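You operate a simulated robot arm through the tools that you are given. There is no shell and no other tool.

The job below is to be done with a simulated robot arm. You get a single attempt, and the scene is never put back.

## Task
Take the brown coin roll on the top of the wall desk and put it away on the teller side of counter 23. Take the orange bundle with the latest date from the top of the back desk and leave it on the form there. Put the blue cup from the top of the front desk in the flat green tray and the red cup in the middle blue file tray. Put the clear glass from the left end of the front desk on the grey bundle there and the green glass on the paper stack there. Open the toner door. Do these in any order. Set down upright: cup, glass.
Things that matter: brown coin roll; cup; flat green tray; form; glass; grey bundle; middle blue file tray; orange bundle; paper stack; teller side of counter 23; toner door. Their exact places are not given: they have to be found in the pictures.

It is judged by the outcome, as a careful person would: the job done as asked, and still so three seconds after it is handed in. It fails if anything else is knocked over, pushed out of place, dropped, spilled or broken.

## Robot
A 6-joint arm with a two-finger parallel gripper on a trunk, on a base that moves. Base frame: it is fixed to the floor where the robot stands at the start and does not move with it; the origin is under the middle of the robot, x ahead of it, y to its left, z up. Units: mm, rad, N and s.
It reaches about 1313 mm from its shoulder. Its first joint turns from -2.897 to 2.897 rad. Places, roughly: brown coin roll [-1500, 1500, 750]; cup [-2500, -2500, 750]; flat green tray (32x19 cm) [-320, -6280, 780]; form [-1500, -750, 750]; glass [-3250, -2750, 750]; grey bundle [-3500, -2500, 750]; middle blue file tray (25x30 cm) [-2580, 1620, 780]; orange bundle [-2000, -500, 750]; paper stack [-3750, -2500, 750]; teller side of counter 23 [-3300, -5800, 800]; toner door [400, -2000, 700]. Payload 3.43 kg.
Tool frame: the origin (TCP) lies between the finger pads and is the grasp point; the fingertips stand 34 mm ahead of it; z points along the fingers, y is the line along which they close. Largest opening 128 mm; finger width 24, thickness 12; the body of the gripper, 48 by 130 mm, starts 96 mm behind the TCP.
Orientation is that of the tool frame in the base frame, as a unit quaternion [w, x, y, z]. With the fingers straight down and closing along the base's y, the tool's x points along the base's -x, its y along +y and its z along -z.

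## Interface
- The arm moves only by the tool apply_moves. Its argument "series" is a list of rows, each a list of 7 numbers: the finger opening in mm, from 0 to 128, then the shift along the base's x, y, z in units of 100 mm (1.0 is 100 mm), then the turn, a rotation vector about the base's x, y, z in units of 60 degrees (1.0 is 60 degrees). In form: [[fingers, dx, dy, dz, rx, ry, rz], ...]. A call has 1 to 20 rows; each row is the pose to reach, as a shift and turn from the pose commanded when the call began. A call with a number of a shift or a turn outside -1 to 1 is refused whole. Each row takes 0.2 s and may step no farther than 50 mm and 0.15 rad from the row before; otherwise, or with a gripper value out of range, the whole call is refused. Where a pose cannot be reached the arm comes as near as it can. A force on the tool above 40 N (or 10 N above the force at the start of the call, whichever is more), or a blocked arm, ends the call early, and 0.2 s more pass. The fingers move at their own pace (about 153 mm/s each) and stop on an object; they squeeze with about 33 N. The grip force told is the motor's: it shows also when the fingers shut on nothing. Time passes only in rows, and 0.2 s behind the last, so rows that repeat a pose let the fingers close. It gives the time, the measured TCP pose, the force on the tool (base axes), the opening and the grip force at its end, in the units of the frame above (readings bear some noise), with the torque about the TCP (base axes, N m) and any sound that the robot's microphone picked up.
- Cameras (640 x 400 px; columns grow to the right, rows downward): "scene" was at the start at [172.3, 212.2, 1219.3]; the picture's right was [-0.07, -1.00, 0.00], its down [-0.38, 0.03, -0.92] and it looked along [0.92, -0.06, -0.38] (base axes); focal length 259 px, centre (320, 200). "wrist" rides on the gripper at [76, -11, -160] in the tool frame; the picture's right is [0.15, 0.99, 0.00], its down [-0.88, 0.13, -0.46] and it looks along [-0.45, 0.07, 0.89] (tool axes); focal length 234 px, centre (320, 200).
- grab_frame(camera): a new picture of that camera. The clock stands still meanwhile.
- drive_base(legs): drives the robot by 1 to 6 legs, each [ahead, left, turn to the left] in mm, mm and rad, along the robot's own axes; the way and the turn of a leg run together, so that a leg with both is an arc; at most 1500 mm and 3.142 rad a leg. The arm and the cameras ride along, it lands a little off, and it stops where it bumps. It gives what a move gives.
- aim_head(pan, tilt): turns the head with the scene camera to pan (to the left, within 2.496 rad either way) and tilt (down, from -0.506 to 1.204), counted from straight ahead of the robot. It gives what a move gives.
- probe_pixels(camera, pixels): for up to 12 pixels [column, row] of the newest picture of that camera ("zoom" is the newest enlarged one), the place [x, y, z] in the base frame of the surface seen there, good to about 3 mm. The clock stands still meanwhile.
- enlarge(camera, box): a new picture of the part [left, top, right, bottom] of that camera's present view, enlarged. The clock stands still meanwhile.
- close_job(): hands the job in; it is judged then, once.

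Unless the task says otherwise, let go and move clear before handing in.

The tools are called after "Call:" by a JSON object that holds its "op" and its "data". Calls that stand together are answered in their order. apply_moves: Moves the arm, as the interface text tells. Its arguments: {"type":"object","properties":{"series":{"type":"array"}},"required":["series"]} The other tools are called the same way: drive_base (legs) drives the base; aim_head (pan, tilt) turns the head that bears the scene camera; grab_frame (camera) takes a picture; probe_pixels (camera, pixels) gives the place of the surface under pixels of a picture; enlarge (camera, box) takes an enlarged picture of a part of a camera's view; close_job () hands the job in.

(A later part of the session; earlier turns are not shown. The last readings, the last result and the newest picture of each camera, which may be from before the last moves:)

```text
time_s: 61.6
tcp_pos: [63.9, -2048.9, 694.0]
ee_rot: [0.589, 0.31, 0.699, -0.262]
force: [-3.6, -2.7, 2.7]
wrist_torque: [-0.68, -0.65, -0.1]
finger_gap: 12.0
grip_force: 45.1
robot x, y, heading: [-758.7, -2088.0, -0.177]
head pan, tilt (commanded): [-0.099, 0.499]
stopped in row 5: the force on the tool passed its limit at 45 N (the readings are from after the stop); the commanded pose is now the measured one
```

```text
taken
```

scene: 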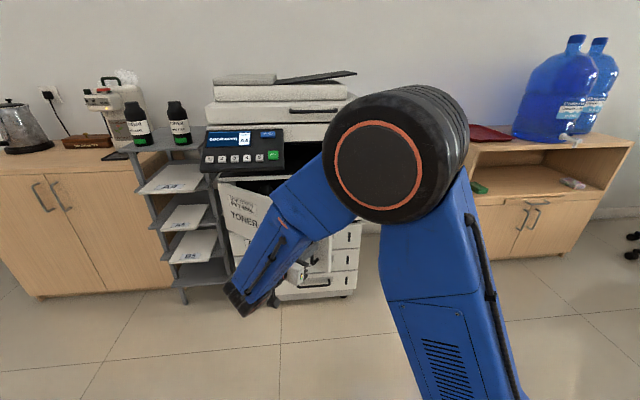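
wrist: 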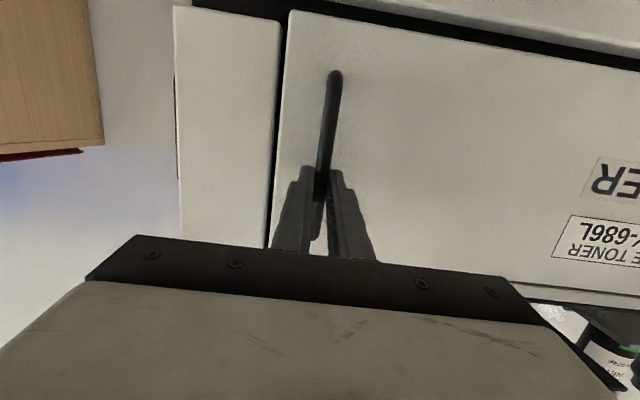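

The door is about 0.67 rad (38°) open. I'll continue the arc with hinge (444,-1785).

Call:
{"op": "apply_moves", "data": {"series": [[5, -0.127, 0.193, 0, 0, 0, -0.048], [5, -0.244, 0.393, 0, 0, 0, -0.0955], [5, -0.352, 0.598, 0, 0, 0, -0.143], [5, -0.448, 0.808, 0, 0, 0, -0.191], [5, -0.518, 0.979, 0, 0, 0, -0.229]]}}

```text
time_s: 62.2
tcp_pos: [41.7, -2013.9, 693.1]
ee_rot: [0.577, 0.342, 0.683, -0.289]
force: [-6.9, -4.9, 10.9]
wrist_torque: [-1.05, -0.55, -0.2]
finger_gap: 11.8
grip_force: 44.8
robot x, y, heading: [-758.1, -2095.0, -0.176]
head pan, tilt (commanded): [-0.099, 0.499]
stopped in row 3: the force on the tool passed its limit at 45 N (the readings are from after the stop); the commanded pose is now the measured one
```

The pull stopped again at ~45 N near 0.76 rad. I'll look at the scene and wrist view to see whether something is touching.

Call:
{"op": "grab_frame", "data": {"camera": "scene"}}

Call:
{"op": "grab_frame", "data": {"camera": "wrist"}}

```text
taken
```

scene: 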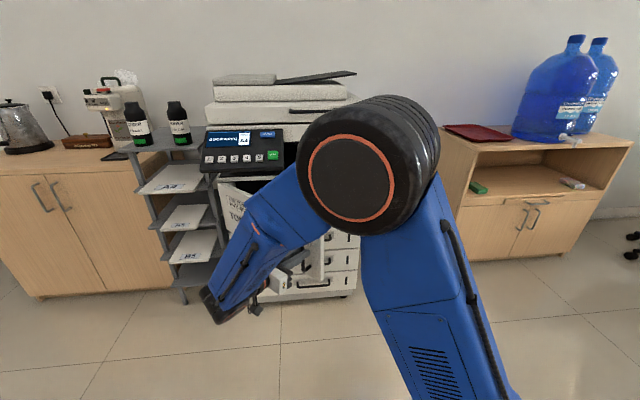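

```text
taken
```

wrist: 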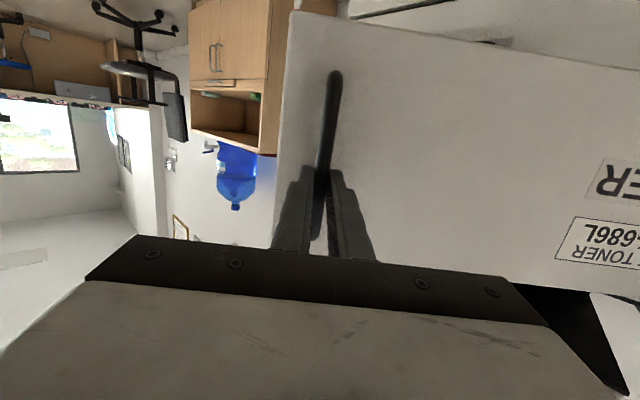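

Nothing seems to be touching, so I'll go on in smaller, slower steps.

Call:
{"op": "apply_moves", "data": {"series": [[5, -0.067, 0.122, 0, 0, 0, -0.029], [5, -0.13, 0.245, 0, 0, 0, -0.057], [5, -0.189, 0.371, 0, 0, 0, -0.086], [5, -0.245, 0.498, 0, 0, 0, -0.115], [5, -0.297, 0.627, 0, 0, 0, -0.143], [5, -0.345, 0.757, 0, 0, 0, -0.172], [5, -0.389, 0.889, 0, 0, 0, -0.2]]}}

```text
time_s: 63.8
tcp_pos: [1.9, -1926.4, 693.6]
ee_rot: [0.543, 0.412, 0.643, -0.348]
force: [-25.7, -10.4, 14.9]
wrist_torque: [-0.64, -0.16, -0.5]
finger_gap: 11.6
grip_force: 44.9
robot x, y, heading: [-755.0, -2090.7, -0.171]
head pan, tilt (commanded): [-0.099, 0.499]
```

The fit now gives hinge (449,-1777), R 471 mm, and the door is ~55° open. I'll continue on that circle.

Call:
{"op": "apply_moves", "data": {"series": [[5, -0.056, 0.18, 0, 0, 0, -0.038], [5, -0.105, 0.362, 0, 0, 0, -0.076], [5, -0.147, 0.546, 0, 0, 0, -0.115], [5, -0.181, 0.731, 0, 0, 0, -0.153], [5, -0.208, 0.918, 0, 0, 0, -0.191]]}}

Call:
{"op": "grab_frame", "data": {"camera": "scene"}}

```text
time_s: 64.1
tcp_pos: [-0.5, -1916.3, 693.7]
ee_rot: [0.539, 0.419, 0.638, -0.355]
force: [-8.6, -3.2, 9.2]
wrist_torque: [-1.1, -0.49, -0.13]
finger_gap: 11.8
grip_force: 45.0
robot x, y, heading: [-761.6, -2092.6, -0.172]
head pan, tilt (commanded): [-0.099, 0.499]
stopped in row 1: the force on the tool passed its limit at 45 N (the readings are from after the stop); the commanded pose is now the measured one
```

```text
taken
```

scene: 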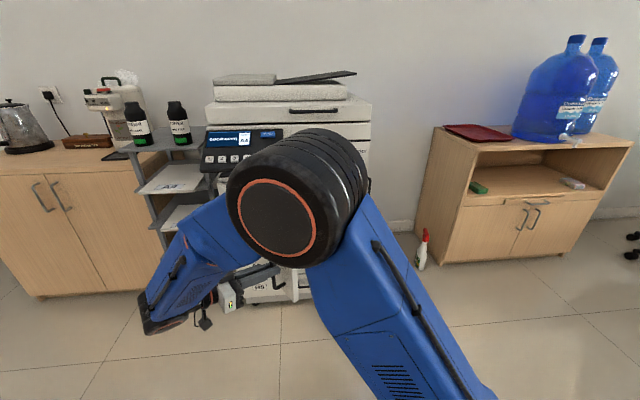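

Force relaxed; I'll continue more slowly along the arc.

Call:
{"op": "apply_moves", "data": {"series": [[5, -0.027, 0.09, 0, 0, 0, -0.019], [5, -0.052, 0.181, 0, 0, 0, -0.038], [5, -0.076, 0.272, 0, 0, 0, -0.057], [5, -0.097, 0.364, 0, 0, 0, -0.076], [5, -0.117, 0.456, 0, 0, 0, -0.096], [5, -0.134, 0.548, 0, 0, 0, -0.115], [5, -0.151, 0.641, 0, 0, 0, -0.134], [5, -0.165, 0.734, 0, 0, 0, -0.153], [5, -0.177, 0.828, 0, 0, 0, -0.172], [5, -0.187, 0.921, 0, 0, 0, -0.191]]}}

```text
time_s: 66.3
tcp_pos: [-20.7, -1823.0, 694.3]
ee_rot: [0.501, 0.481, 0.593, -0.406]
force: [-10.7, -1.8, 31.2]
wrist_torque: [-0.45, -0.03, -0.17]
finger_gap: 11.9
grip_force: 44.6
robot x, y, heading: [-761.4, -2089.8, -0.171]
head pan, tilt (commanded): [-0.099, 0.499]
```

The door is about 67° open now. One more slow arc should bring it near 79°; I'll ease z up slightly to relieve the vertical force.

Call:
{"op": "apply_moves", "data": {"series": [[5, -0.01, 0.118, 0.02, 0, 0, -0.024], [5, -0.017, 0.235, 0.03, 0, 0, -0.048], [5, -0.02, 0.353, 0.03, 0, 0, -0.072], [5, -0.022, 0.471, 0.03, 0, 0, -0.0955], [5, -0.02, 0.589, 0.03, 0, 0, -0.119], [5, -0.016, 0.707, 0.03, 0, 0, -0.143], [5, -0.008, 0.824, 0.03, 0, 0, -0.167], [5, 0.002, 0.942, 0.03, 0, 0, -0.191]]}}

Call:
{"op": "grab_frame", "data": {"camera": "scene"}}

Call:
{"op": "grab_frame", "data": {"camera": "wrist"}}

```text
time_s: 67.1
tcp_pos: [-21.6, -1801.2, 693.2]
ee_rot: [0.487, 0.501, 0.58, -0.418]
force: [-10.8, -2.6, 10.7]
wrist_torque: [-0.21, 0.42, -0.23]
finger_gap: 11.6
grip_force: 44.7
out of reach, approached as far as the arm can: row 3
robot x, y, heading: [-759.9, -2094.0, -0.175]
head pan, tilt (commanded): [-0.099, 0.499]
stopped in row 3: the force on the tool passed its limit at 50 N (the readings are from after the stop); the commanded pose is now the measured one
```

```text
taken
```

scene: 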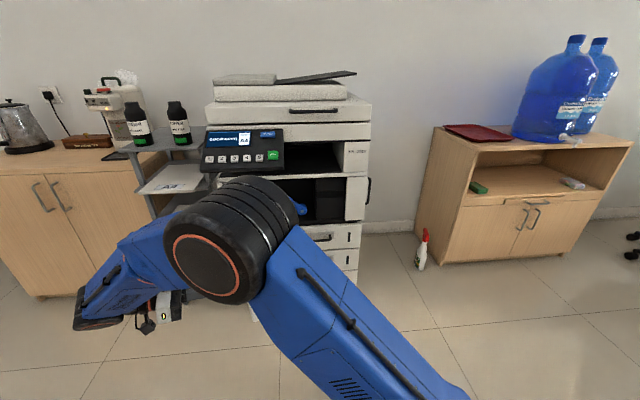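

```text
taken
```

wrist: 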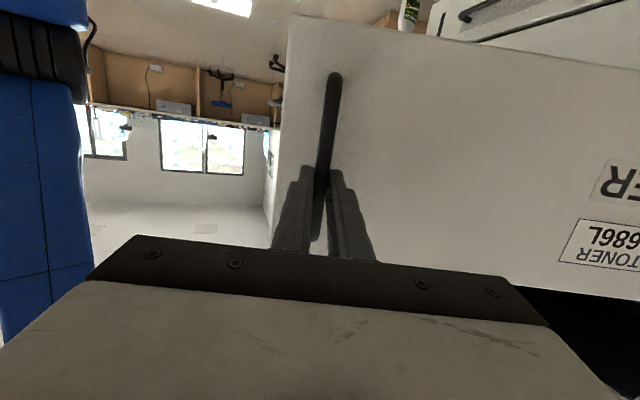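

The door is about 70° open and the arm is at its limit in this pose. I'll release and back off, then push the door further from its inner side.

Call:
{"op": "apply_moves", "data": {"series": [[60, 0, 0, 0, 0, 0, 0], [60, 0, 0, 0, 0, 0, 0], [60, -0.06, 0.3, 0, 0, 0, 0], [60, -0.12, 0.6, 0, 0, 0, 0], [60, -0.18, 0.95, 0, 0, 0, 0]]}}

Call:
{"op": "grab_frame", "data": {"camera": "wrist"}}

```text
time_s: 68.3
tcp_pos: [-37.5, -1748.7, 656.7]
ee_rot: [0.485, 0.5, 0.594, -0.402]
force: [0.5, -0.5, -0.4]
wrist_torque: [0.02, 0.01, 0.01]
finger_gap: 60.2
grip_force: 0.0
out of reach, approached as far as the arm can: row 3, 4, 5
robot x, y, heading: [-761.7, -2095.7, -0.173]
head pan, tilt (commanded): [-0.099, 0.499]
```

```text
taken
```

wrist: 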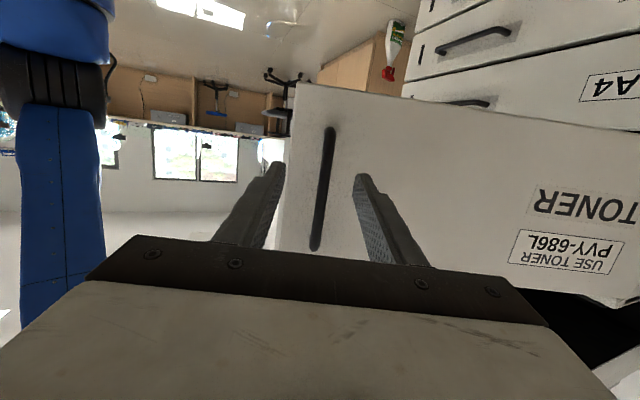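

The fingers are clear of the bar. I'll lift and draw the hand back toward the robot while yawing back to the front.

Call:
{"op": "apply_moves", "data": {"series": [[60, -0.1, 0.1, 0.35, 0, 0, 0], [50, -0.3, 0.1, 0.7, 0, 0, 0.08], [40, -0.6, 0.1, 1, 0, 0, 0.2], [20, -1, 0, 1, 0, 0, 0.34]]}}

Call:
{"op": "apply_moves", "data": {"series": [[10, -0.2, -0.2, 0.3, 0, 0, 0.14], [0, -0.4, -0.4, 0.6, 0, 0, 0.28], [0, -0.6, -0.6, 0.6, 0, 0, 0.42], [0, -0.7, -0.8, 0.6, 0, 0, 0.56], [0, -0.7, -1, 0.6, 0, 0, 0.68]]}}

Call:
{"op": "grab_frame", "data": {"camera": "scene"}}

```text
time_s: 69.3
tcp_pos: [-135.2, -1750.0, 756.5]
ee_rot: [0.553, 0.39, 0.66, -0.326]
force: [0.2, -0.4, -1.3]
wrist_torque: [-0.03, 0.01, 0.0]
finger_gap: 20.0
grip_force: 0.2
out of reach, approached as far as the arm can: row 1, 2, 3
robot x, y, heading: [-763.1, -2092.5, -0.171]
head pan, tilt (commanded): [-0.099, 0.499]
```

```text
time_s: 70.5
tcp_pos: [-208.4, -1850.3, 819.8]
ee_rot: [0.631, 0.135, 0.756, -0.112]
force: [-0.4, -0.1, 0.2]
wrist_torque: [-0.02, -0.02, 0.0]
finger_gap: 0.0
grip_force: 32.4
robot x, y, heading: [-760.1, -2096.3, -0.172]
head pan, tilt (commanded): [-0.099, 0.499]
```

```text
taken
```

scene: 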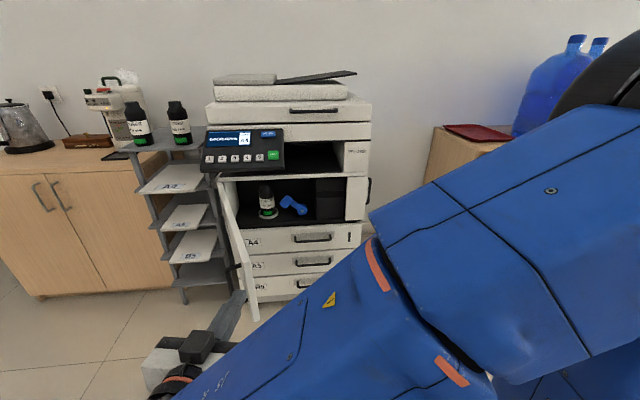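

The toner door now stands wide open (column 225–258), showing the inside. I'll probe its free edge to measure the angle.

Call:
{"op": "probe_pixels", "data": {"camera": "scene", "pixels": [[224, 190], [238, 230], [250, 270], [256, 310], [232, 215], [222, 205], [226, 240]]}}

```text
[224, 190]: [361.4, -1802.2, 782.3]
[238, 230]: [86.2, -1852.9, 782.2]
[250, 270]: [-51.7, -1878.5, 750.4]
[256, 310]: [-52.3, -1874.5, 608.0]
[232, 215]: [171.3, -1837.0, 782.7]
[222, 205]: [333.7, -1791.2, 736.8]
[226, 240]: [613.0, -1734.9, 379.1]
```

The door is at about 69°. I'll take the closed fingers around to its inner side and nudge it wider.

Call:
{"op": "apply_moves", "data": {"series": [[0, 0, -0.3, -0.2, 0, 0, 0.13], [0, 0, -0.6, -0.4, 0, 0, 0.26], [0, 0, -0.9, -0.7, 0, 0, 0.39], [0, 0.1, -1, -1, 0, 0, 0.5]]}}

Call:
{"op": "apply_moves", "data": {"series": [[0, 0.4, -0.05, 0, 0, 0, 0], [0, 0.8, -0.1, -0.1, 0, 0, 0], [0, 1, -0.1, -0.1, 0, 0, 0]]}}

Call:
{"op": "apply_moves", "data": {"series": [[0, 0.4, 0, 0, 0, 0, 0], [0, 0.8, 0, 0, 0, 0, 0], [0, 1, 0, 0, 0, 0, 0]]}}

Call:
{"op": "grab_frame", "data": {"camera": "scene"}}

```text
time_s: 71.5
tcp_pos: [-168.6, -1855.4, 786.6]
ee_rot: [0.638, -0.064, 0.765, 0.054]
force: [0.9, 0.0, 0.1]
wrist_torque: [0.0, 0.0, 0.01]
finger_gap: 0.0
grip_force: 33.1
out of reach, approached as far as the arm can: row 2, 3, 4
robot x, y, heading: [-763.1, -2091.5, -0.169]
head pan, tilt (commanded): [-0.099, 0.499]
```

```text
time_s: 72.2
tcp_pos: [-88.7, -1864.2, 775.4]
ee_rot: [0.64, -0.067, 0.763, 0.057]
force: [-39.6, -5.6, 18.6]
wrist_torque: [-0.03, -0.96, -0.03]
finger_gap: 0.0
grip_force: 33.3
robot x, y, heading: [-760.0, -2093.2, -0.169]
head pan, tilt (commanded): [-0.099, 0.499]
stopped in row 3: the force on the tool passed its limit at 107 N (the readings are from after the stop); the commanded pose is now the measured one
```

```text
time_s: 72.5
tcp_pos: [-88.9, -1863.6, 775.6]
ee_rot: [0.639, -0.068, 0.764, 0.059]
force: [-39.8, -6.2, 20.8]
wrist_torque: [0.13, -0.98, -0.09]
finger_gap: 0.1
grip_force: 33.1
robot x, y, heading: [-760.5, -2088.3, -0.172]
head pan, tilt (commanded): [-0.099, 0.499]
stopped in row 1: the force on the tool passed its limit at 128 N (the readings are from after the stop); the commanded pose is now the measured one
```

```text
taken
```

scene: 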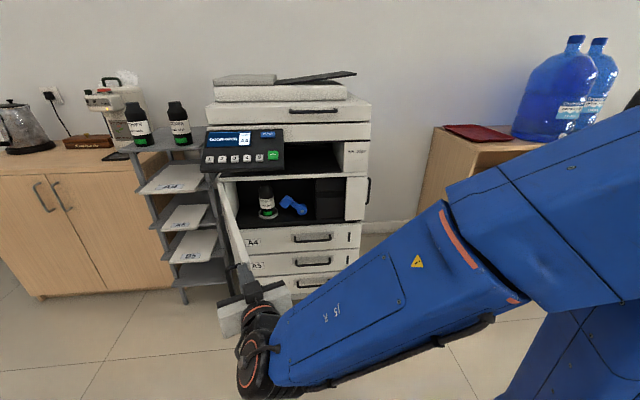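

The tip ran into the door's end edge because the arm could not reach the commanded side shift; I'll back straight off now and check the door.

Call:
{"op": "apply_moves", "data": {"series": [[0, -0.3, -0.05, 0.1, 0, 0, 0], [0, -0.6, -0.1, 0.3, 0, 0, 0], [0, -0.9, -0.1, 0.5, 0, 0, 0]]}}

Call:
{"op": "drive_base", "data": {"legs": [[-220, 0, 0]]}}

Call:
{"op": "grab_frame", "data": {"camera": "scene"}}

```text
time_s: 73.3
tcp_pos: [-176.6, -1874.2, 823.0]
ee_rot: [0.638, -0.069, 0.765, 0.059]
force: [0.6, -0.8, 0.3]
wrist_torque: [0.01, 0.0, -0.02]
finger_gap: 0.0
grip_force: 33.2
robot x, y, heading: [-757.7, -2093.7, -0.172]
head pan, tilt (commanded): [-0.099, 0.499]
```

```text
time_s: 75.0
tcp_pos: [-394.6, -1838.9, 823.3]
ee_rot: [0.638, -0.066, 0.765, 0.057]
force: [-0.9, -0.5, 1.2]
wrist_torque: [-0.01, -0.05, 0.04]
finger_gap: 0.0
grip_force: 33.0
robot x, y, heading: [-983.8, -2056.5, -0.176]
head pan, tilt (commanded): [-0.099, 0.499]
```

```text
taken
```

scene: 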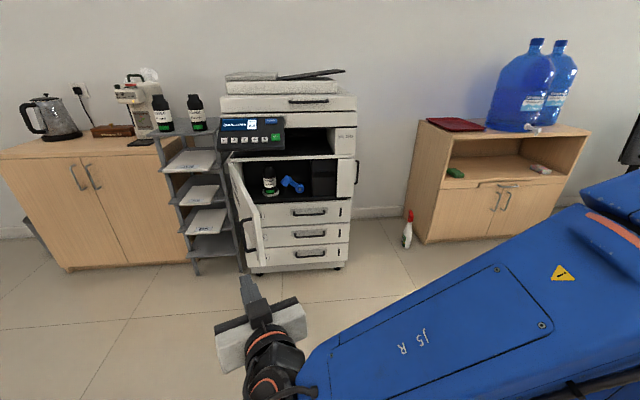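

The door still stands open. I'll probe it and the copier body to verify nothing shifted.

Call:
{"op": "probe_pixels", "data": {"camera": "scene", "pixels": [[231, 165], [241, 190], [250, 215], [263, 260], [256, 240], [350, 195], [312, 210], [285, 100]]}}

```text
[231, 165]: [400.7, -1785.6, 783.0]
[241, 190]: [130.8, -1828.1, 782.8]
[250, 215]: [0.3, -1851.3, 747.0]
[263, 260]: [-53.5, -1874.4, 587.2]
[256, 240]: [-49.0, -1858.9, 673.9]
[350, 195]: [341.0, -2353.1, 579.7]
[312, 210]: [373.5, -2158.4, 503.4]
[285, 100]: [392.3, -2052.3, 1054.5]
```

The copier is unmoved and the door is at ~70°. I'll bring the hand to y≈-1970, z≈700 first, then verify before advancing.

Call:
{"op": "apply_moves", "data": {"series": [[0, 0, -0.35, -0.2, 0, 0, 0], [0, 0, -0.7, -0.4, 0, 0, 0], [0, 0.1, -1, -0.7, 0, 0, 0]]}}

Call:
{"op": "apply_moves", "data": {"series": [[0, 0.3, -0.15, -0.2, 0, 0, 0], [0, 0.6, -0.3, -0.4, 0, 0, 0], [0, 1, -0.35, -0.5, 0, 0, 0]]}}

```text
time_s: 75.8
tcp_pos: [-362.4, -1862.4, 826.0]
ee_rot: [0.637, -0.067, 0.766, 0.057]
force: [-0.8, -0.5, -0.5]
wrist_torque: [0.0, 0.01, -0.01]
finger_gap: 0.0
grip_force: 33.2
out of reach, approached as far as the arm can: row 1, 2, 3
robot x, y, heading: [-981.7, -2058.4, -0.176]
head pan, tilt (commanded): [-0.099, 0.499]
```

```text
time_s: 76.5
tcp_pos: [-255.3, -1895.3, 782.3]
ee_rot: [0.637, -0.068, 0.766, 0.058]
force: [-0.2, -1.0, 0.1]
wrist_torque: [-0.01, 0.04, -0.01]
finger_gap: 0.0
grip_force: 32.5
out of reach, approached as far as the arm can: row 1, 2, 3
robot x, y, heading: [-979.1, -2053.9, -0.169]
head pan, tilt (commanded): [-0.099, 0.499]
```

Extending frees the reach; I'll move to (-170,-1975,710), still short of the door's edge at x≈-52.

Call:
{"op": "apply_moves", "data": {"series": [[0, 0.25, -0.2, -0.2, 0, 0, 0], [0, 0.5, -0.45, -0.4, 0, 0, 0], [0, 0.7, -0.7, -0.6, 0, 0, 0], [0, 0.8, -0.9, -0.75, 0, 0, 0]]}}

```text
time_s: 77.5
tcp_pos: [-152.6, -1974.2, 718.5]
ee_rot: [0.638, -0.066, 0.765, 0.057]
force: [-1.0, 0.0, -0.4]
wrist_torque: [0.01, -0.01, -0.03]
finger_gap: 0.1
grip_force: 33.1
out of reach, approached as far as the arm can: row 1, 2, 3, 4
robot x, y, heading: [-981.5, -2052.6, -0.171]
head pan, tilt (commanded): [-0.099, 0.499]
```

Reached (-153,-1974,718), clear of the door's inner face at y≈-1865. I'll advance to x≈40.

Call:
{"op": "apply_moves", "data": {"series": [[0, 0.4, 0, -0.05, 0, 0, 0], [0, 0.8, 0, -0.1, 0, 0, 0], [0, 1, 0, -0.15, 0, 0, 0]]}}

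Call:
{"op": "apply_moves", "data": {"series": [[0, 0.4, 0, 0, 0, 0, 0], [0, 0.8, 0, 0, 0, 0, 0], [0, 1, 0, 0, 0, 0, 0]]}}

Call:
{"op": "grab_frame", "data": {"camera": "scene"}}

```text
time_s: 78.3
tcp_pos: [-58.5, -1957.5, 702.3]
ee_rot: [0.639, -0.059, 0.765, 0.055]
force: [0.6, 0.1, -0.3]
wrist_torque: [0.0, 0.01, -0.01]
finger_gap: 0.2
grip_force: 33.1
out of reach, approached as far as the arm can: row 2, 3
robot x, y, heading: [-978.1, -2051.7, -0.171]
head pan, tilt (commanded): [-0.099, 0.499]
```

```text
time_s: 79.2
tcp_pos: [33.2, -1939.7, 699.3]
ee_rot: [0.639, -0.047, 0.766, 0.057]
force: [-0.7, 0.0, 0.5]
wrist_torque: [0.0, 0.04, 0.02]
finger_gap: 0.1
grip_force: 32.9
out of reach, approached as far as the arm can: row 1, 2, 3
robot x, y, heading: [-978.8, -2055.3, -0.175]
head pan, tilt (commanded): [-0.099, 0.499]
```

```text
taken
```

scene: 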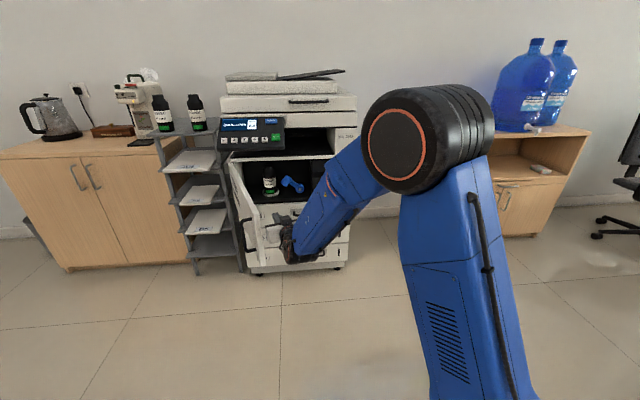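

The hand is inside the door's swing at (33,-1940,699). I'll push it gently in +y.

Call:
{"op": "apply_moves", "data": {"series": [[0, 0, 0.15, 0, 0, 0, 0], [0, 0, 0.3, 0, 0, 0, 0], [0, 0, 0.45, 0, 0, 0, 0], [0, 0, 0.6, 0, 0, 0, 0], [0, 0, 0.75, 0, 0, 0, 0], [0, 0, 0.9, 0, 0, 0, 0], [0, 0, 1, 0, 0, 0, 0]]}}

Call:
{"op": "apply_moves", "data": {"series": [[0, 0, 0.15, 0, 0, 0, 0], [0, 0, 0.3, 0, 0, 0, 0], [0, 0, 0.45, 0, 0, 0, 0], [0, 0, 0.6, 0, 0, 0, 0], [0, 0, 0.75, 0, 0, 0, 0], [0, 0, 0.9, 0, 0, 0, 0], [0, 0, 1, 0, 0, 0, 0]]}}

Call:
{"op": "grab_frame", "data": {"camera": "scene"}}

```text
time_s: 80.8
tcp_pos: [32.7, -1840.2, 700.7]
ee_rot: [0.638, -0.067, 0.765, 0.058]
force: [0.6, -0.7, 0.6]
wrist_torque: [-0.02, 0.01, 0.0]
finger_gap: 0.0
grip_force: 33.2
robot x, y, heading: [-982.9, -2057.2, -0.172]
head pan, tilt (commanded): [-0.099, 0.499]
```

```text
time_s: 82.3
tcp_pos: [33.3, -1739.9, 700.2]
ee_rot: [0.638, -0.067, 0.765, 0.057]
force: [0.3, -0.8, 0.5]
wrist_torque: [-0.01, 0.01, -0.02]
finger_gap: 0.2
grip_force: 32.7
robot x, y, heading: [-983.3, -2056.9, -0.179]
head pan, tilt (commanded): [-0.099, 0.499]
```

```text
taken
```

scene: 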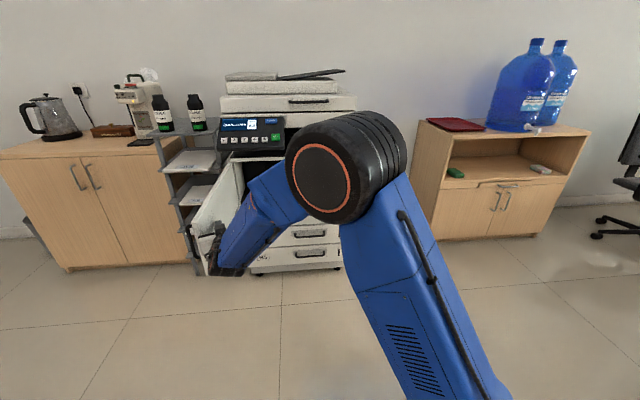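

The door is now past about 90°. I'll withdraw the hand straight back and up, then fold the gripper to pointing down.

Call:
{"op": "apply_moves", "data": {"series": [[0, 0, -0.3, 0, 0, 0, 0], [0, -0.3, -0.5, 0, 0, 0, 0], [0, -0.65, -0.7, 0, 0, 0, 0], [0, -1, -0.8, 0.2, 0, 0, 0]]}}

Call:
{"op": "apply_moves", "data": {"series": [[0, -0.4, -0.2, 0.2, 0, 0, 0], [0, -0.7, -0.4, 0.5, -0.02, 0.12, 0], [0, -0.9, -0.5, 0.8, -0.04, 0.25, 0], [0, -1, -0.5, 1, -0.06, 0.38, 0]]}}

Call:
{"op": "grab_frame", "data": {"camera": "scene"}}

```text
time_s: 83.3
tcp_pos: [-68.9, -1819.0, 718.9]
ee_rot: [0.638, -0.067, 0.765, 0.057]
force: [0.2, -0.6, -0.3]
wrist_torque: [0.0, -0.02, 0.0]
finger_gap: 0.0
grip_force: 32.9
robot x, y, heading: [-981.7, -2056.9, -0.173]
head pan, tilt (commanded): [-0.099, 0.499]
```

```text
time_s: 84.3
tcp_pos: [-168.0, -1870.1, 820.9]
ee_rot: [0.473, -0.075, 0.876, 0.046]
force: [0.1, -0.3, 0.5]
wrist_torque: [0.02, -0.04, 0.0]
finger_gap: 0.0
grip_force: 32.8
robot x, y, heading: [-981.5, -2057.4, -0.174]
head pan, tilt (commanded): [-0.099, 0.499]
```

```text
taken
```

scene: 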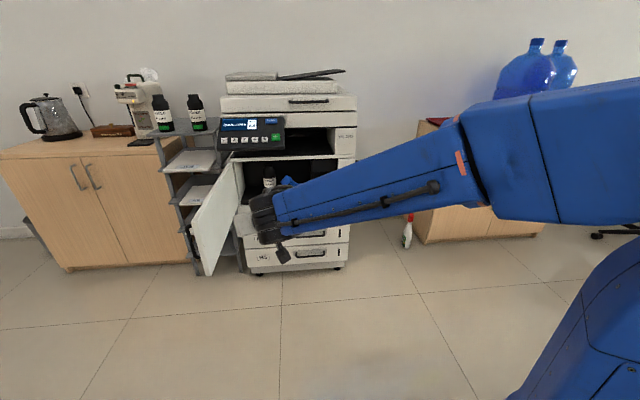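

The door stands open at roughly 95–100°. I'll finish turning the gripper straight down and raise it.

Call:
{"op": "apply_moves", "data": {"series": [[0, -0.15, 0, 0.2, -0.023, 0.135, 0], [0, -0.3, 0, 0.4, -0.046, 0.27, 0], [0, -0.45, 0, 0.6, -0.069, 0.405, 0], [0, -0.6, 0, 0.8, -0.092, 0.54, 0], [0, -0.75, 0, 1, -0.115, 0.675, 0], [0, -0.9, 0, 1, -0.138, 0.81, 0], [0, -1, 0, 1, -0.16, 0.928, 0]]}}

Call:
{"op": "apply_moves", "data": {"series": [[40, -0.3, -0.3, 0.3, 0, 0, -0.12], [40, -0.6, -0.6, 0.6, 0, 0, -0.24], [40, -0.8, -0.9, 1, 0, 0, -0.33]]}}

Call:
{"op": "aim_head", "data": {"pan": -2.45, "tilt": 0.35}}

Call:
{"op": "grab_frame", "data": {"camera": "scene"}}

Call:
{"op": "aim_head", "data": {"pan": 2.4, "tilt": 0.35}}

Call:
{"op": "grab_frame", "data": {"camera": "scene"}}

```text
time_s: 86.0
tcp_pos: [-267.7, -1870.0, 920.9]
ee_rot: [0.0, -0.082, 0.997, 0.005]
force: [-0.3, -0.2, 0.3]
wrist_torque: [0.0, -0.01, 0.02]
finger_gap: 0.0
grip_force: 32.5
robot x, y, heading: [-982.1, -2055.2, -0.174]
head pan, tilt (commanded): [-0.099, 0.499]
```

```text
refused: row 1 steps farther than a row can; nothing moved
```

```text
time_s: 88.1
tcp_pos: [-266.5, -1870.5, 921.4]
ee_rot: [0.0, -0.082, 0.997, 0.005]
force: [0.0, -0.4, -0.6]
wrist_torque: [0.01, -0.02, 0.0]
finger_gap: 0.0
grip_force: 33.0
robot x, y, heading: [-981.7, -2054.1, -0.173]
head pan, tilt (commanded): [-2.45, 0.351]
```

```text
taken
```

scene: 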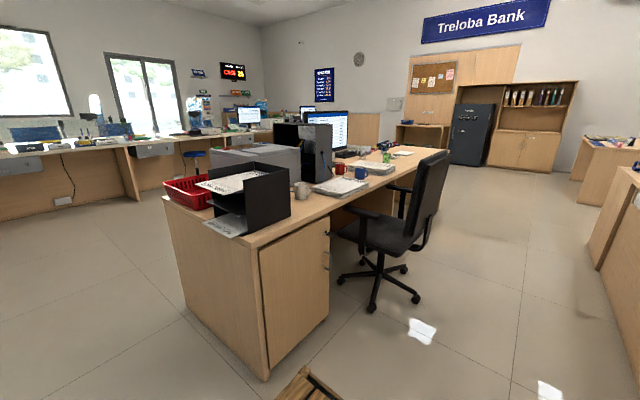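

```text
time_s: 92.0
tcp_pos: [-266.3, -1870.3, 920.0]
ee_rot: [0.0, -0.082, 0.997, 0.004]
force: [0.0, 0.0, -0.3]
wrist_torque: [0.02, -0.01, -0.01]
finger_gap: 0.1
grip_force: 33.4
robot x, y, heading: [-977.8, -2053.5, -0.174]
head pan, tilt (commanded): [2.4, 0.351]
```

```text
taken
```

scene: 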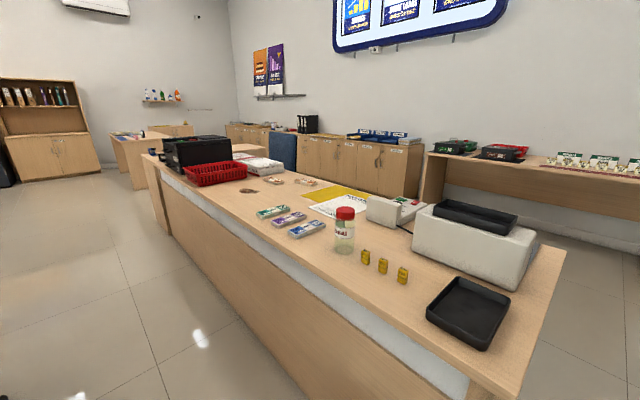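

Now I have good views of both desks: cups at (340,168) and (362,172) on the front desk, and a green glass near (385,150). I'll enlarge both views.

Call:
{"op": "enlarge", "data": {"camera": "scene", "box": [180, 130, 440, 292]}}

Call:
{"op": "aim_head", "data": {"pan": -2.45, "tilt": 0.35}}

Call:
{"op": "enlarge", "data": {"camera": "scene", "box": [280, 110, 440, 210]}}

Call:
{"op": "probe_pixels", "data": {"camera": "zoom", "pixels": [[240, 245], [320, 255], [80, 310], [410, 185], [430, 210], [360, 230], [500, 170], [230, 300], [330, 320], [560, 160], [395, 270], [460, 150]]}}

```text
2.46 times, centred on (310, 211) of scene
```

zoom: 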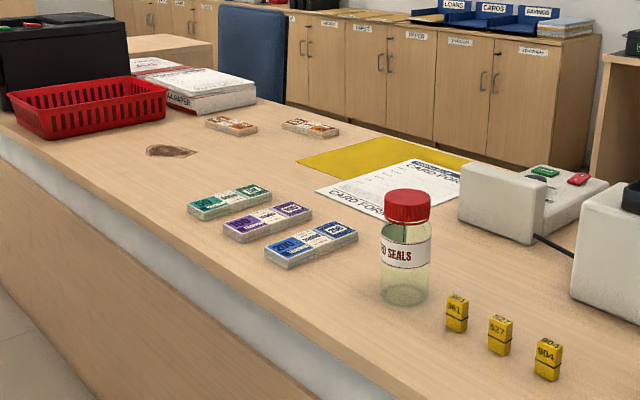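

```text
time_s: 95.8
tcp_pos: [-266.4, -1870.9, 919.7]
ee_rot: [0.001, -0.082, 0.997, 0.004]
force: [0.0, -0.6, 0.6]
wrist_torque: [0.01, -0.02, -0.01]
finger_gap: 0.1
grip_force: 33.2
robot x, y, heading: [-981.3, -2052.0, -0.169]
head pan, tilt (commanded): [-2.45, 0.351]
```

```text
4.00 times, centred on (360, 160) of scene
```

zoom: 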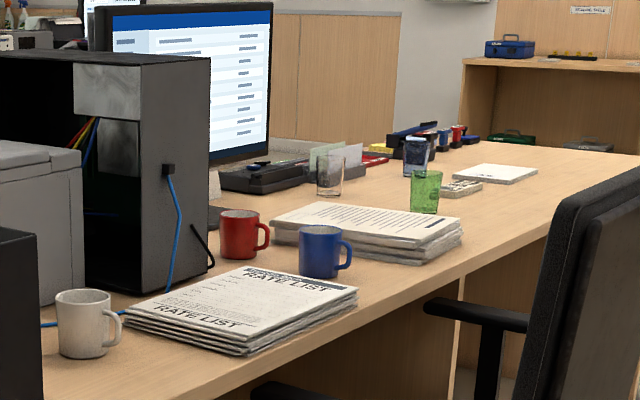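

```text
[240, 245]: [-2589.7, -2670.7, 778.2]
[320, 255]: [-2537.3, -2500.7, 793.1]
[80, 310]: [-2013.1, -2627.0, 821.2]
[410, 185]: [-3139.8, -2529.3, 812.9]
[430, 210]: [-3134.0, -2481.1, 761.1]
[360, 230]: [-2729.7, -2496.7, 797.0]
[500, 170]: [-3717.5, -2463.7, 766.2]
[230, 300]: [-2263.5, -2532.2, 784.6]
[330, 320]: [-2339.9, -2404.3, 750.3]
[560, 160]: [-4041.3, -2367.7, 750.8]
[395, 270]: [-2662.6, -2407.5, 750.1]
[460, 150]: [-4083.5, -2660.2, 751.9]
```

The zoom clearly shows the red and blue cups, the clear, dark, and green glasses, a grey bundle at (462,187) and a paper stack at (495,173). I'll probe the chair and the desk edge to plan access.

Call:
{"op": "grab_frame", "data": {"camera": "scene"}}

Call:
{"op": "probe_pixels", "data": {"camera": "scene", "pixels": [[374, 308], [418, 297], [342, 282], [418, 268], [440, 170], [412, 240], [270, 370], [262, 245], [328, 300], [165, 200], [445, 150], [372, 245]]}}

```text
taken
```

scene: 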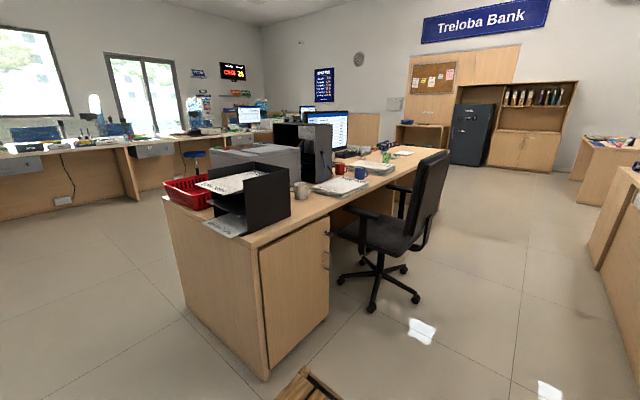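

```text
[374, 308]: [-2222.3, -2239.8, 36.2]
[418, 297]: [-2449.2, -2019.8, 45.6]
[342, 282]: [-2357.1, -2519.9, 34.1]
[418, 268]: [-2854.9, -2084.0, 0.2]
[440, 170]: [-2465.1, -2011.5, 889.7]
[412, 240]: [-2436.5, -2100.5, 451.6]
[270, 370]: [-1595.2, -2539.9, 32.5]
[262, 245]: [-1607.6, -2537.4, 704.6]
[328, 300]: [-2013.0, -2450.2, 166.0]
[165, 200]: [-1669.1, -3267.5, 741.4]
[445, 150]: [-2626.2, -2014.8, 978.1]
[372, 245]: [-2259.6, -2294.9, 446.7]
```

The chair occupies roughly x −2720…−2200, y −2600…−2000, so I'll work from a stand at about (−3150,−1800), west of it. First I'll tuck the arm for travel.

Call:
{"op": "apply_moves", "data": {"series": [[30, -0.2, -0.35, 0.2, 0, 0, -0.11], [30, -0.4, -0.7, 0.4, 0, 0, -0.22], [30, -0.55, -1, 0.6, 0, 0, -0.33]]}}

Call:
{"op": "apply_moves", "data": {"series": [[30, -0.25, -0.35, 0.2, 0, 0, 0], [30, -0.5, -0.7, 0.4, 0, 0, 0], [30, -0.75, -1, 0.6, 0, 0, 0]]}}

Call:
{"op": "aim_head", "data": {"pan": -2.0, "tilt": 0.3}}

Call:
{"op": "grab_frame", "data": {"camera": "scene"}}

```text
time_s: 96.6
tcp_pos: [-322.4, -1968.7, 977.8]
ee_rot: [0.001, 0.091, 0.996, 0.005]
force: [1.2, -0.1, 0.2]
wrist_torque: [-0.02, 0.05, -0.03]
finger_gap: 30.2
grip_force: 0.1
robot x, y, heading: [-979.4, -2054.1, -0.173]
head pan, tilt (commanded): [-2.45, 0.351]
```

```text
time_s: 97.4
tcp_pos: [-398.7, -2068.4, 1040.8]
ee_rot: [0.001, 0.091, 0.996, 0.005]
force: [0.4, 0.7, 0.6]
wrist_torque: [-0.02, 0.07, 0.01]
finger_gap: 29.9
grip_force: 0.2
robot x, y, heading: [-980.3, -2055.6, -0.175]
head pan, tilt (commanded): [-2.45, 0.351]
```

```text
time_s: 98.3
tcp_pos: [-399.3, -2069.3, 1040.8]
ee_rot: [0.001, 0.09, 0.996, 0.004]
force: [0.5, -0.4, 0.9]
wrist_torque: [0.02, -0.03, 0.0]
finger_gap: 30.2
grip_force: 0.1
robot x, y, heading: [-983.1, -2055.3, -0.17]
head pan, tilt (commanded): [-2.0, 0.3]
```

```text
taken
```

scene: 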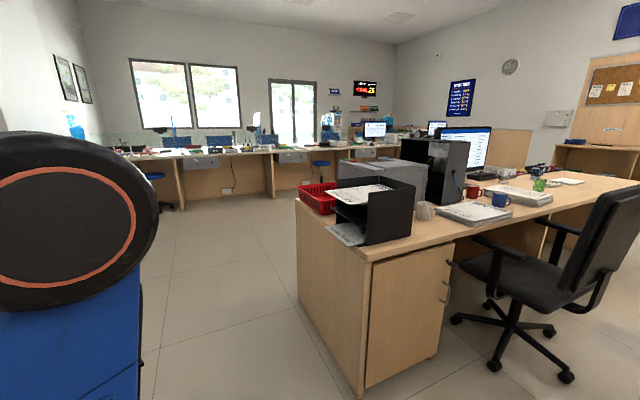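

The corridor between the desks looks clear; I'll shift left 240 mm and reverse through it between the chair back and the back desk.

Call:
{"op": "drive_base", "data": {"legs": [[0, 240, 0], [-1300, 0, 0]]}}

Call:
{"op": "aim_head", "data": {"pan": -2.45, "tilt": 0.5}}

Call:
{"op": "grab_frame", "data": {"camera": "scene"}}

Call:
{"op": "aim_head", "data": {"pan": 2.45, "tilt": 0.5}}

Call:
{"op": "grab_frame", "data": {"camera": "scene"}}

```text
time_s: 106.2
tcp_pos: [-1646.7, -1614.5, 1040.7]
ee_rot: [0.001, 0.096, 0.995, 0.004]
force: [0.4, -0.5, 0.0]
wrist_torque: [0.01, 0.0, -0.02]
finger_gap: 30.3
grip_force: 0.0
robot x, y, heading: [-2226.1, -1590.3, -0.185]
head pan, tilt (commanded): [-2.0, 0.3]
```

```text
time_s: 107.1
tcp_pos: [-1647.6, -1615.8, 1042.2]
ee_rot: [0.001, 0.097, 0.995, 0.003]
force: [0.1, 0.0, 0.4]
wrist_torque: [0.02, -0.04, -0.02]
finger_gap: 30.2
grip_force: 0.1
robot x, y, heading: [-2229.3, -1590.6, -0.187]
head pan, tilt (commanded): [-2.45, 0.499]
```

```text
taken
```

scene: 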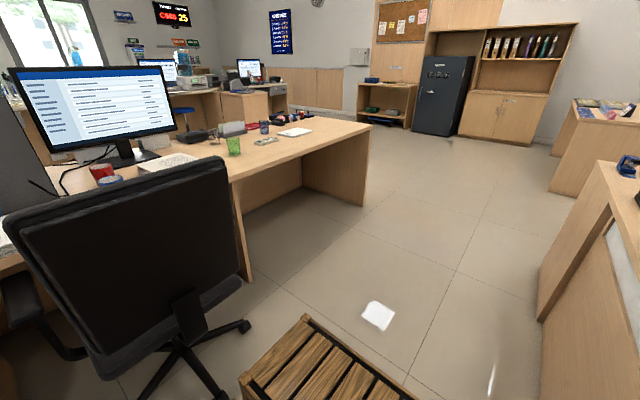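

```text
time_s: 111.0
tcp_pos: [-1646.6, -1614.6, 1041.5]
ee_rot: [0.001, 0.098, 0.995, 0.004]
force: [-0.1, 0.4, -0.2]
wrist_torque: [-0.03, -0.01, 0.06]
finger_gap: 30.1
grip_force: 0.1
robot x, y, heading: [-2224.9, -1592.9, -0.185]
head pan, tilt (commanded): [2.45, 0.499]
```

```text
taken
```

scene: 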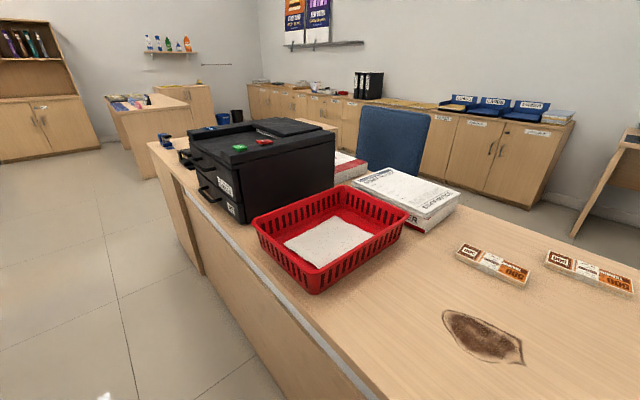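

From here the two orange bundles show at (495,263) and (590,272). I'll enlarge them to read any dates while I'm close.

Call:
{"op": "enlarge", "data": {"camera": "scene", "box": [440, 225, 640, 310]}}

Call:
{"op": "probe_pixels", "data": {"camera": "scene", "pixels": [[495, 263], [590, 272], [480, 250], [525, 285], [150, 145], [200, 275], [165, 185], [400, 205]]}}

Call:
{"op": "aim_head", "data": {"pan": 1.9, "tilt": 0.7}}

Call:
{"op": "grab_frame", "data": {"camera": "scene"}}

```text
3.20 times, centred on (540, 268) of scene
```

zoom: 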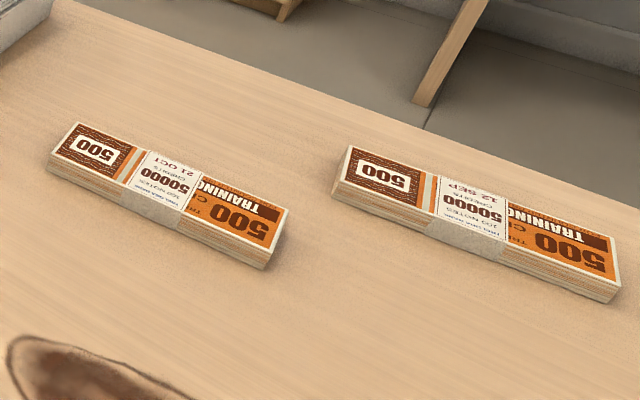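

```text
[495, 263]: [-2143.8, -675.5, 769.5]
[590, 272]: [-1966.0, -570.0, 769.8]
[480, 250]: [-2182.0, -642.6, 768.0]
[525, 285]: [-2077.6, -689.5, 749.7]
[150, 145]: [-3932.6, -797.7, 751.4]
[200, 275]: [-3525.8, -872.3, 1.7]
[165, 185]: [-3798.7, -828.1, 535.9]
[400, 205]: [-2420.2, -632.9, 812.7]
```

```text
time_s: 112.0
tcp_pos: [-1647.0, -1614.0, 1040.9]
ee_rot: [0.001, 0.098, 0.995, 0.004]
force: [0.4, 0.0, -0.8]
wrist_torque: [-0.05, 0.0, 0.0]
finger_gap: 29.7
grip_force: 0.0
robot x, y, heading: [-2228.2, -1592.9, -0.187]
head pan, tilt (commanded): [1.901, 0.7]
```

```text
taken
```

scene: 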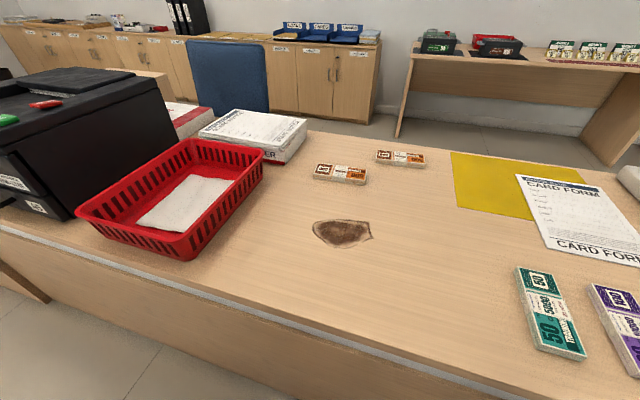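

Bundle at (-2143,-675) appears to read "21 OCT" and the one at (-1966,-570) "12 SEP". I'll enlarge further to confirm the dates.

Call:
{"op": "enlarge", "data": {"camera": "scene", "box": [310, 155, 374, 195]}}

Call:
{"op": "enlarge", "data": {"camera": "scene", "box": [370, 140, 434, 180]}}

Call:
{"op": "probe_pixels", "data": {"camera": "scene", "pixels": [[520, 178], [605, 185], [555, 248], [635, 260], [575, 210], [455, 155], [455, 205], [535, 215], [340, 172], [400, 157], [545, 275], [320, 180]]}}

```text
10.00 times, centred on (342, 175) of scene
```

zoom: 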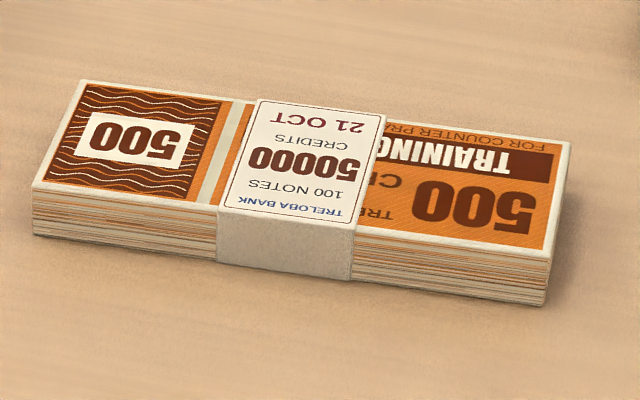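

```text
10.00 times, centred on (402, 160) of scene
```

zoom: 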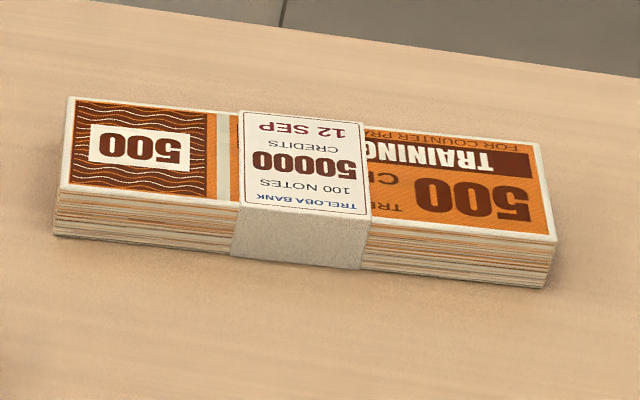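

```text
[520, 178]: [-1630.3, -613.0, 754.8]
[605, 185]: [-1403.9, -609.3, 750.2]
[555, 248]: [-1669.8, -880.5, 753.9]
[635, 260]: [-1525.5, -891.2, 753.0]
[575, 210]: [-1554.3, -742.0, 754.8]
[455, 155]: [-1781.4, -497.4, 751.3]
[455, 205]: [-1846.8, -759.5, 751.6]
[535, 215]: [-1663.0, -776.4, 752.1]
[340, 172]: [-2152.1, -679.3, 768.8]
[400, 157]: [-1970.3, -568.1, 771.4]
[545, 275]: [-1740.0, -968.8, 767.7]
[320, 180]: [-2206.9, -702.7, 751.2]
```

Confirmed: 21 OCT (at about (-2150,-678)) is later than 12 SEP; I'll fetch it later from the other side. Now I'll continue reversing past the chair and turn right to face the front desk.

Call:
{"op": "drive_base", "data": {"legs": [[-930, 0, 0.013], [0, -180, 0], [0, 0, -1.571]]}}

Call:
{"op": "aim_head", "data": {"pan": 0.0, "tilt": 0.55}}

Call:
{"op": "grab_frame", "data": {"camera": "scene"}}

```text
time_s: 121.8
tcp_pos: [-3178.4, -2191.3, 1042.1]
ee_rot: [0.004, 0.763, 0.646, 0.002]
force: [-0.8, -0.3, 0.0]
wrist_torque: [-0.01, 0.04, -0.01]
finger_gap: 29.9
grip_force: 0.1
robot x, y, heading: [-3174.1, -1608.8, -1.732]
head pan, tilt (commanded): [1.901, 0.7]
```

```text
time_s: 123.6
tcp_pos: [-3179.3, -2191.8, 1040.9]
ee_rot: [0.003, 0.763, 0.646, 0.003]
force: [0.6, -0.6, -0.3]
wrist_torque: [-0.02, 0.02, 0.04]
finger_gap: 30.0
grip_force: 0.0
robot x, y, heading: [-3174.5, -1608.9, -1.73]
head pan, tilt (commanded): [0.0, 0.55]
```

```text
taken
```

scene: 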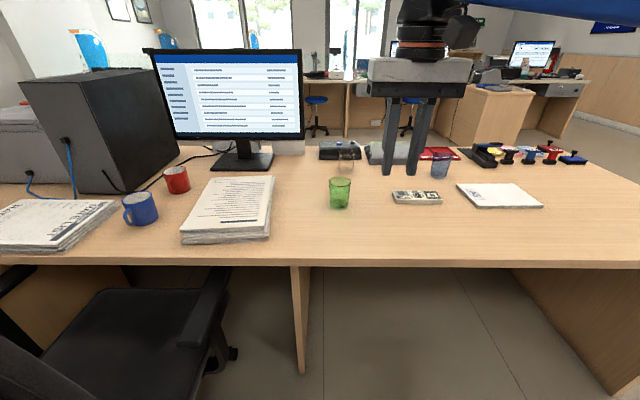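

All the items are in view: green glass (340,193), a clear glass near (346,160), a dark glass (441,167), grey bundle (417,197), paper stack (500,195). I'll enlarge and probe.

Call:
{"op": "enlarge", "data": {"camera": "scene", "box": [300, 125, 460, 225]}}

Call:
{"op": "probe_pixels", "data": {"camera": "zoom", "pixels": [[160, 250], [160, 325], [190, 125], [565, 170], [470, 285], [380, 260], [560, 300], [470, 260], [185, 150], [180, 170], [570, 210], [160, 205]]}}

Call:
{"op": "probe_pixels", "data": {"camera": "scene", "pixels": [[500, 195], [460, 185], [540, 207], [485, 208], [525, 185], [140, 210], [177, 180], [230, 210], [300, 265], [60, 220]]}}

```text
4.00 times, centred on (380, 175) of scene
```

zoom: 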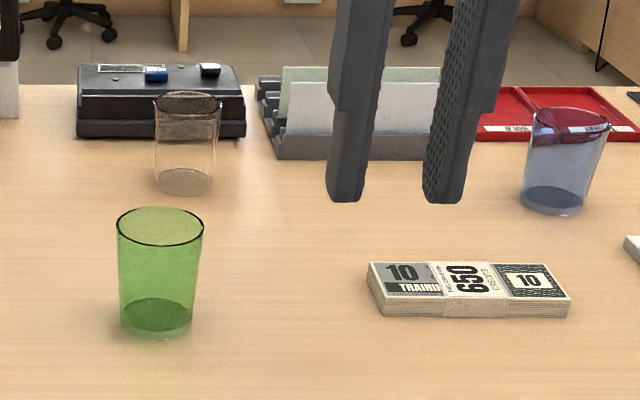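

```text
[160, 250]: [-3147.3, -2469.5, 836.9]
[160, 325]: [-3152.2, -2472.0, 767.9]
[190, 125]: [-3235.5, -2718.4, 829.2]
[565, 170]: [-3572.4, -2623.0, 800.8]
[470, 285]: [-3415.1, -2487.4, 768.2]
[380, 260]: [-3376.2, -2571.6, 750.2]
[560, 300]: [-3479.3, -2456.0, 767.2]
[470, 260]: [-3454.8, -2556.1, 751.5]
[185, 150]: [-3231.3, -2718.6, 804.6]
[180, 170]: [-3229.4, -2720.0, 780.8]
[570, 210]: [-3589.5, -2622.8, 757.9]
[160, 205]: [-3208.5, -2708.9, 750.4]
```

```text
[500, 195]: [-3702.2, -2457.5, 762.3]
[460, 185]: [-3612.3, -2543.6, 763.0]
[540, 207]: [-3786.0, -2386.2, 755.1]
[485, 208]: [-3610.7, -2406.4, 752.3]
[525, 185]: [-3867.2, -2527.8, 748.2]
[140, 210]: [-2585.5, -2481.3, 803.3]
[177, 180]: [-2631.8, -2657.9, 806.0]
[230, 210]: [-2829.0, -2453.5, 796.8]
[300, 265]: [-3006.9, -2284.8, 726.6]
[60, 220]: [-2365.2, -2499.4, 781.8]
```

I have rough positions: green glass ≈(-3155,-2505), clear glass ≈(-3238,-2750), grey bundle ≈(-3420,-2490), paper stack ≈(-3700,-2457). I'll drive ahead 130 mm and hover above the green glass.

Call:
{"op": "drive_base", "data": {"legs": [[130, 0, 0]]}}

Call:
{"op": "grab_frame", "data": {"camera": "scene"}}

Call:
{"op": "enlarge", "data": {"camera": "scene", "box": [300, 140, 460, 240]}}

```text
time_s: 124.9
tcp_pos: [-3199.5, -2319.7, 1041.1]
ee_rot: [0.004, 0.763, 0.646, 0.003]
force: [-0.1, 0.4, 0.3]
wrist_torque: [-0.02, 0.01, -0.01]
finger_gap: 30.2
grip_force: 0.0
robot x, y, heading: [-3194.1, -1739.1, -1.73]
head pan, tilt (commanded): [0.0, 0.55]
```

```text
taken
```

scene: 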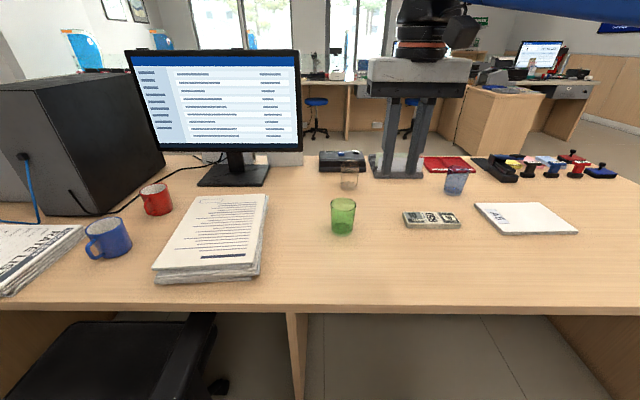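

```text
4.00 times, centred on (380, 190) of scene
```

zoom: 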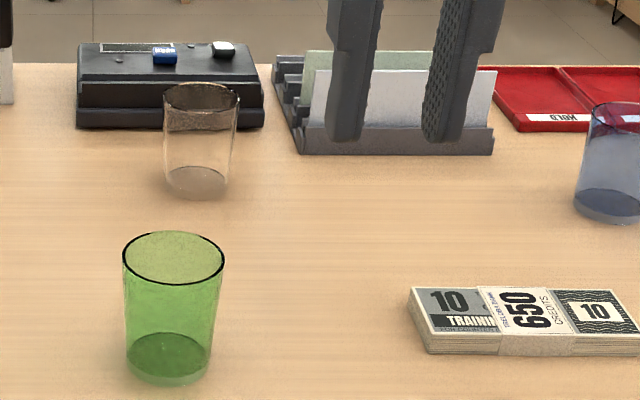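

I'll probe the rims and bases of both glasses and the bundle corners in this enlarged picture.

Call:
{"op": "probe_pixels", "data": {"camera": "zoom", "pixels": [[126, 258], [222, 260], [175, 287], [170, 300], [168, 375], [198, 125], [168, 100], [234, 105], [197, 190], [415, 290], [640, 345], [430, 350]]}}

Call:
{"op": "probe_pixels", "data": {"camera": "scene", "pixels": [[404, 213], [460, 218], [460, 226], [410, 227], [475, 205], [543, 204], [577, 232], [497, 234], [340, 170], [325, 155], [365, 165], [383, 178]]}}

```text
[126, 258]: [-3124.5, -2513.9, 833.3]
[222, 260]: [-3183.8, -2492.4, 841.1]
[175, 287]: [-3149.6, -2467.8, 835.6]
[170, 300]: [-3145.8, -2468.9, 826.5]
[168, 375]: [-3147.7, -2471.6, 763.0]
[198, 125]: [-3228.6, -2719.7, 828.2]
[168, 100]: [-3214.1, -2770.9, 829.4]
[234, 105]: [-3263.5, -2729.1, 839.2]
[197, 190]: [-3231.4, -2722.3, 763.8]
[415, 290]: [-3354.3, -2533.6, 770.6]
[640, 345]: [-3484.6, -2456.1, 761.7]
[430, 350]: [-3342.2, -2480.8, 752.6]
```

```text
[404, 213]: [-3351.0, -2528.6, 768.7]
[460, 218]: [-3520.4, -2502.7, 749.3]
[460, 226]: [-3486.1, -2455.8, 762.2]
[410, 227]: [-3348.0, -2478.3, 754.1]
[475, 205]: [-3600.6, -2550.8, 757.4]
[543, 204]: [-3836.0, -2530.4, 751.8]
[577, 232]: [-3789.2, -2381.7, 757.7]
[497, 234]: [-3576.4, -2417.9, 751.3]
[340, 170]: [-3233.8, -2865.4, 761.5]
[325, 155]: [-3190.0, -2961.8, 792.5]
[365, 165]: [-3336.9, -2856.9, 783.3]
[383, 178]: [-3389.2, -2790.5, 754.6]
```

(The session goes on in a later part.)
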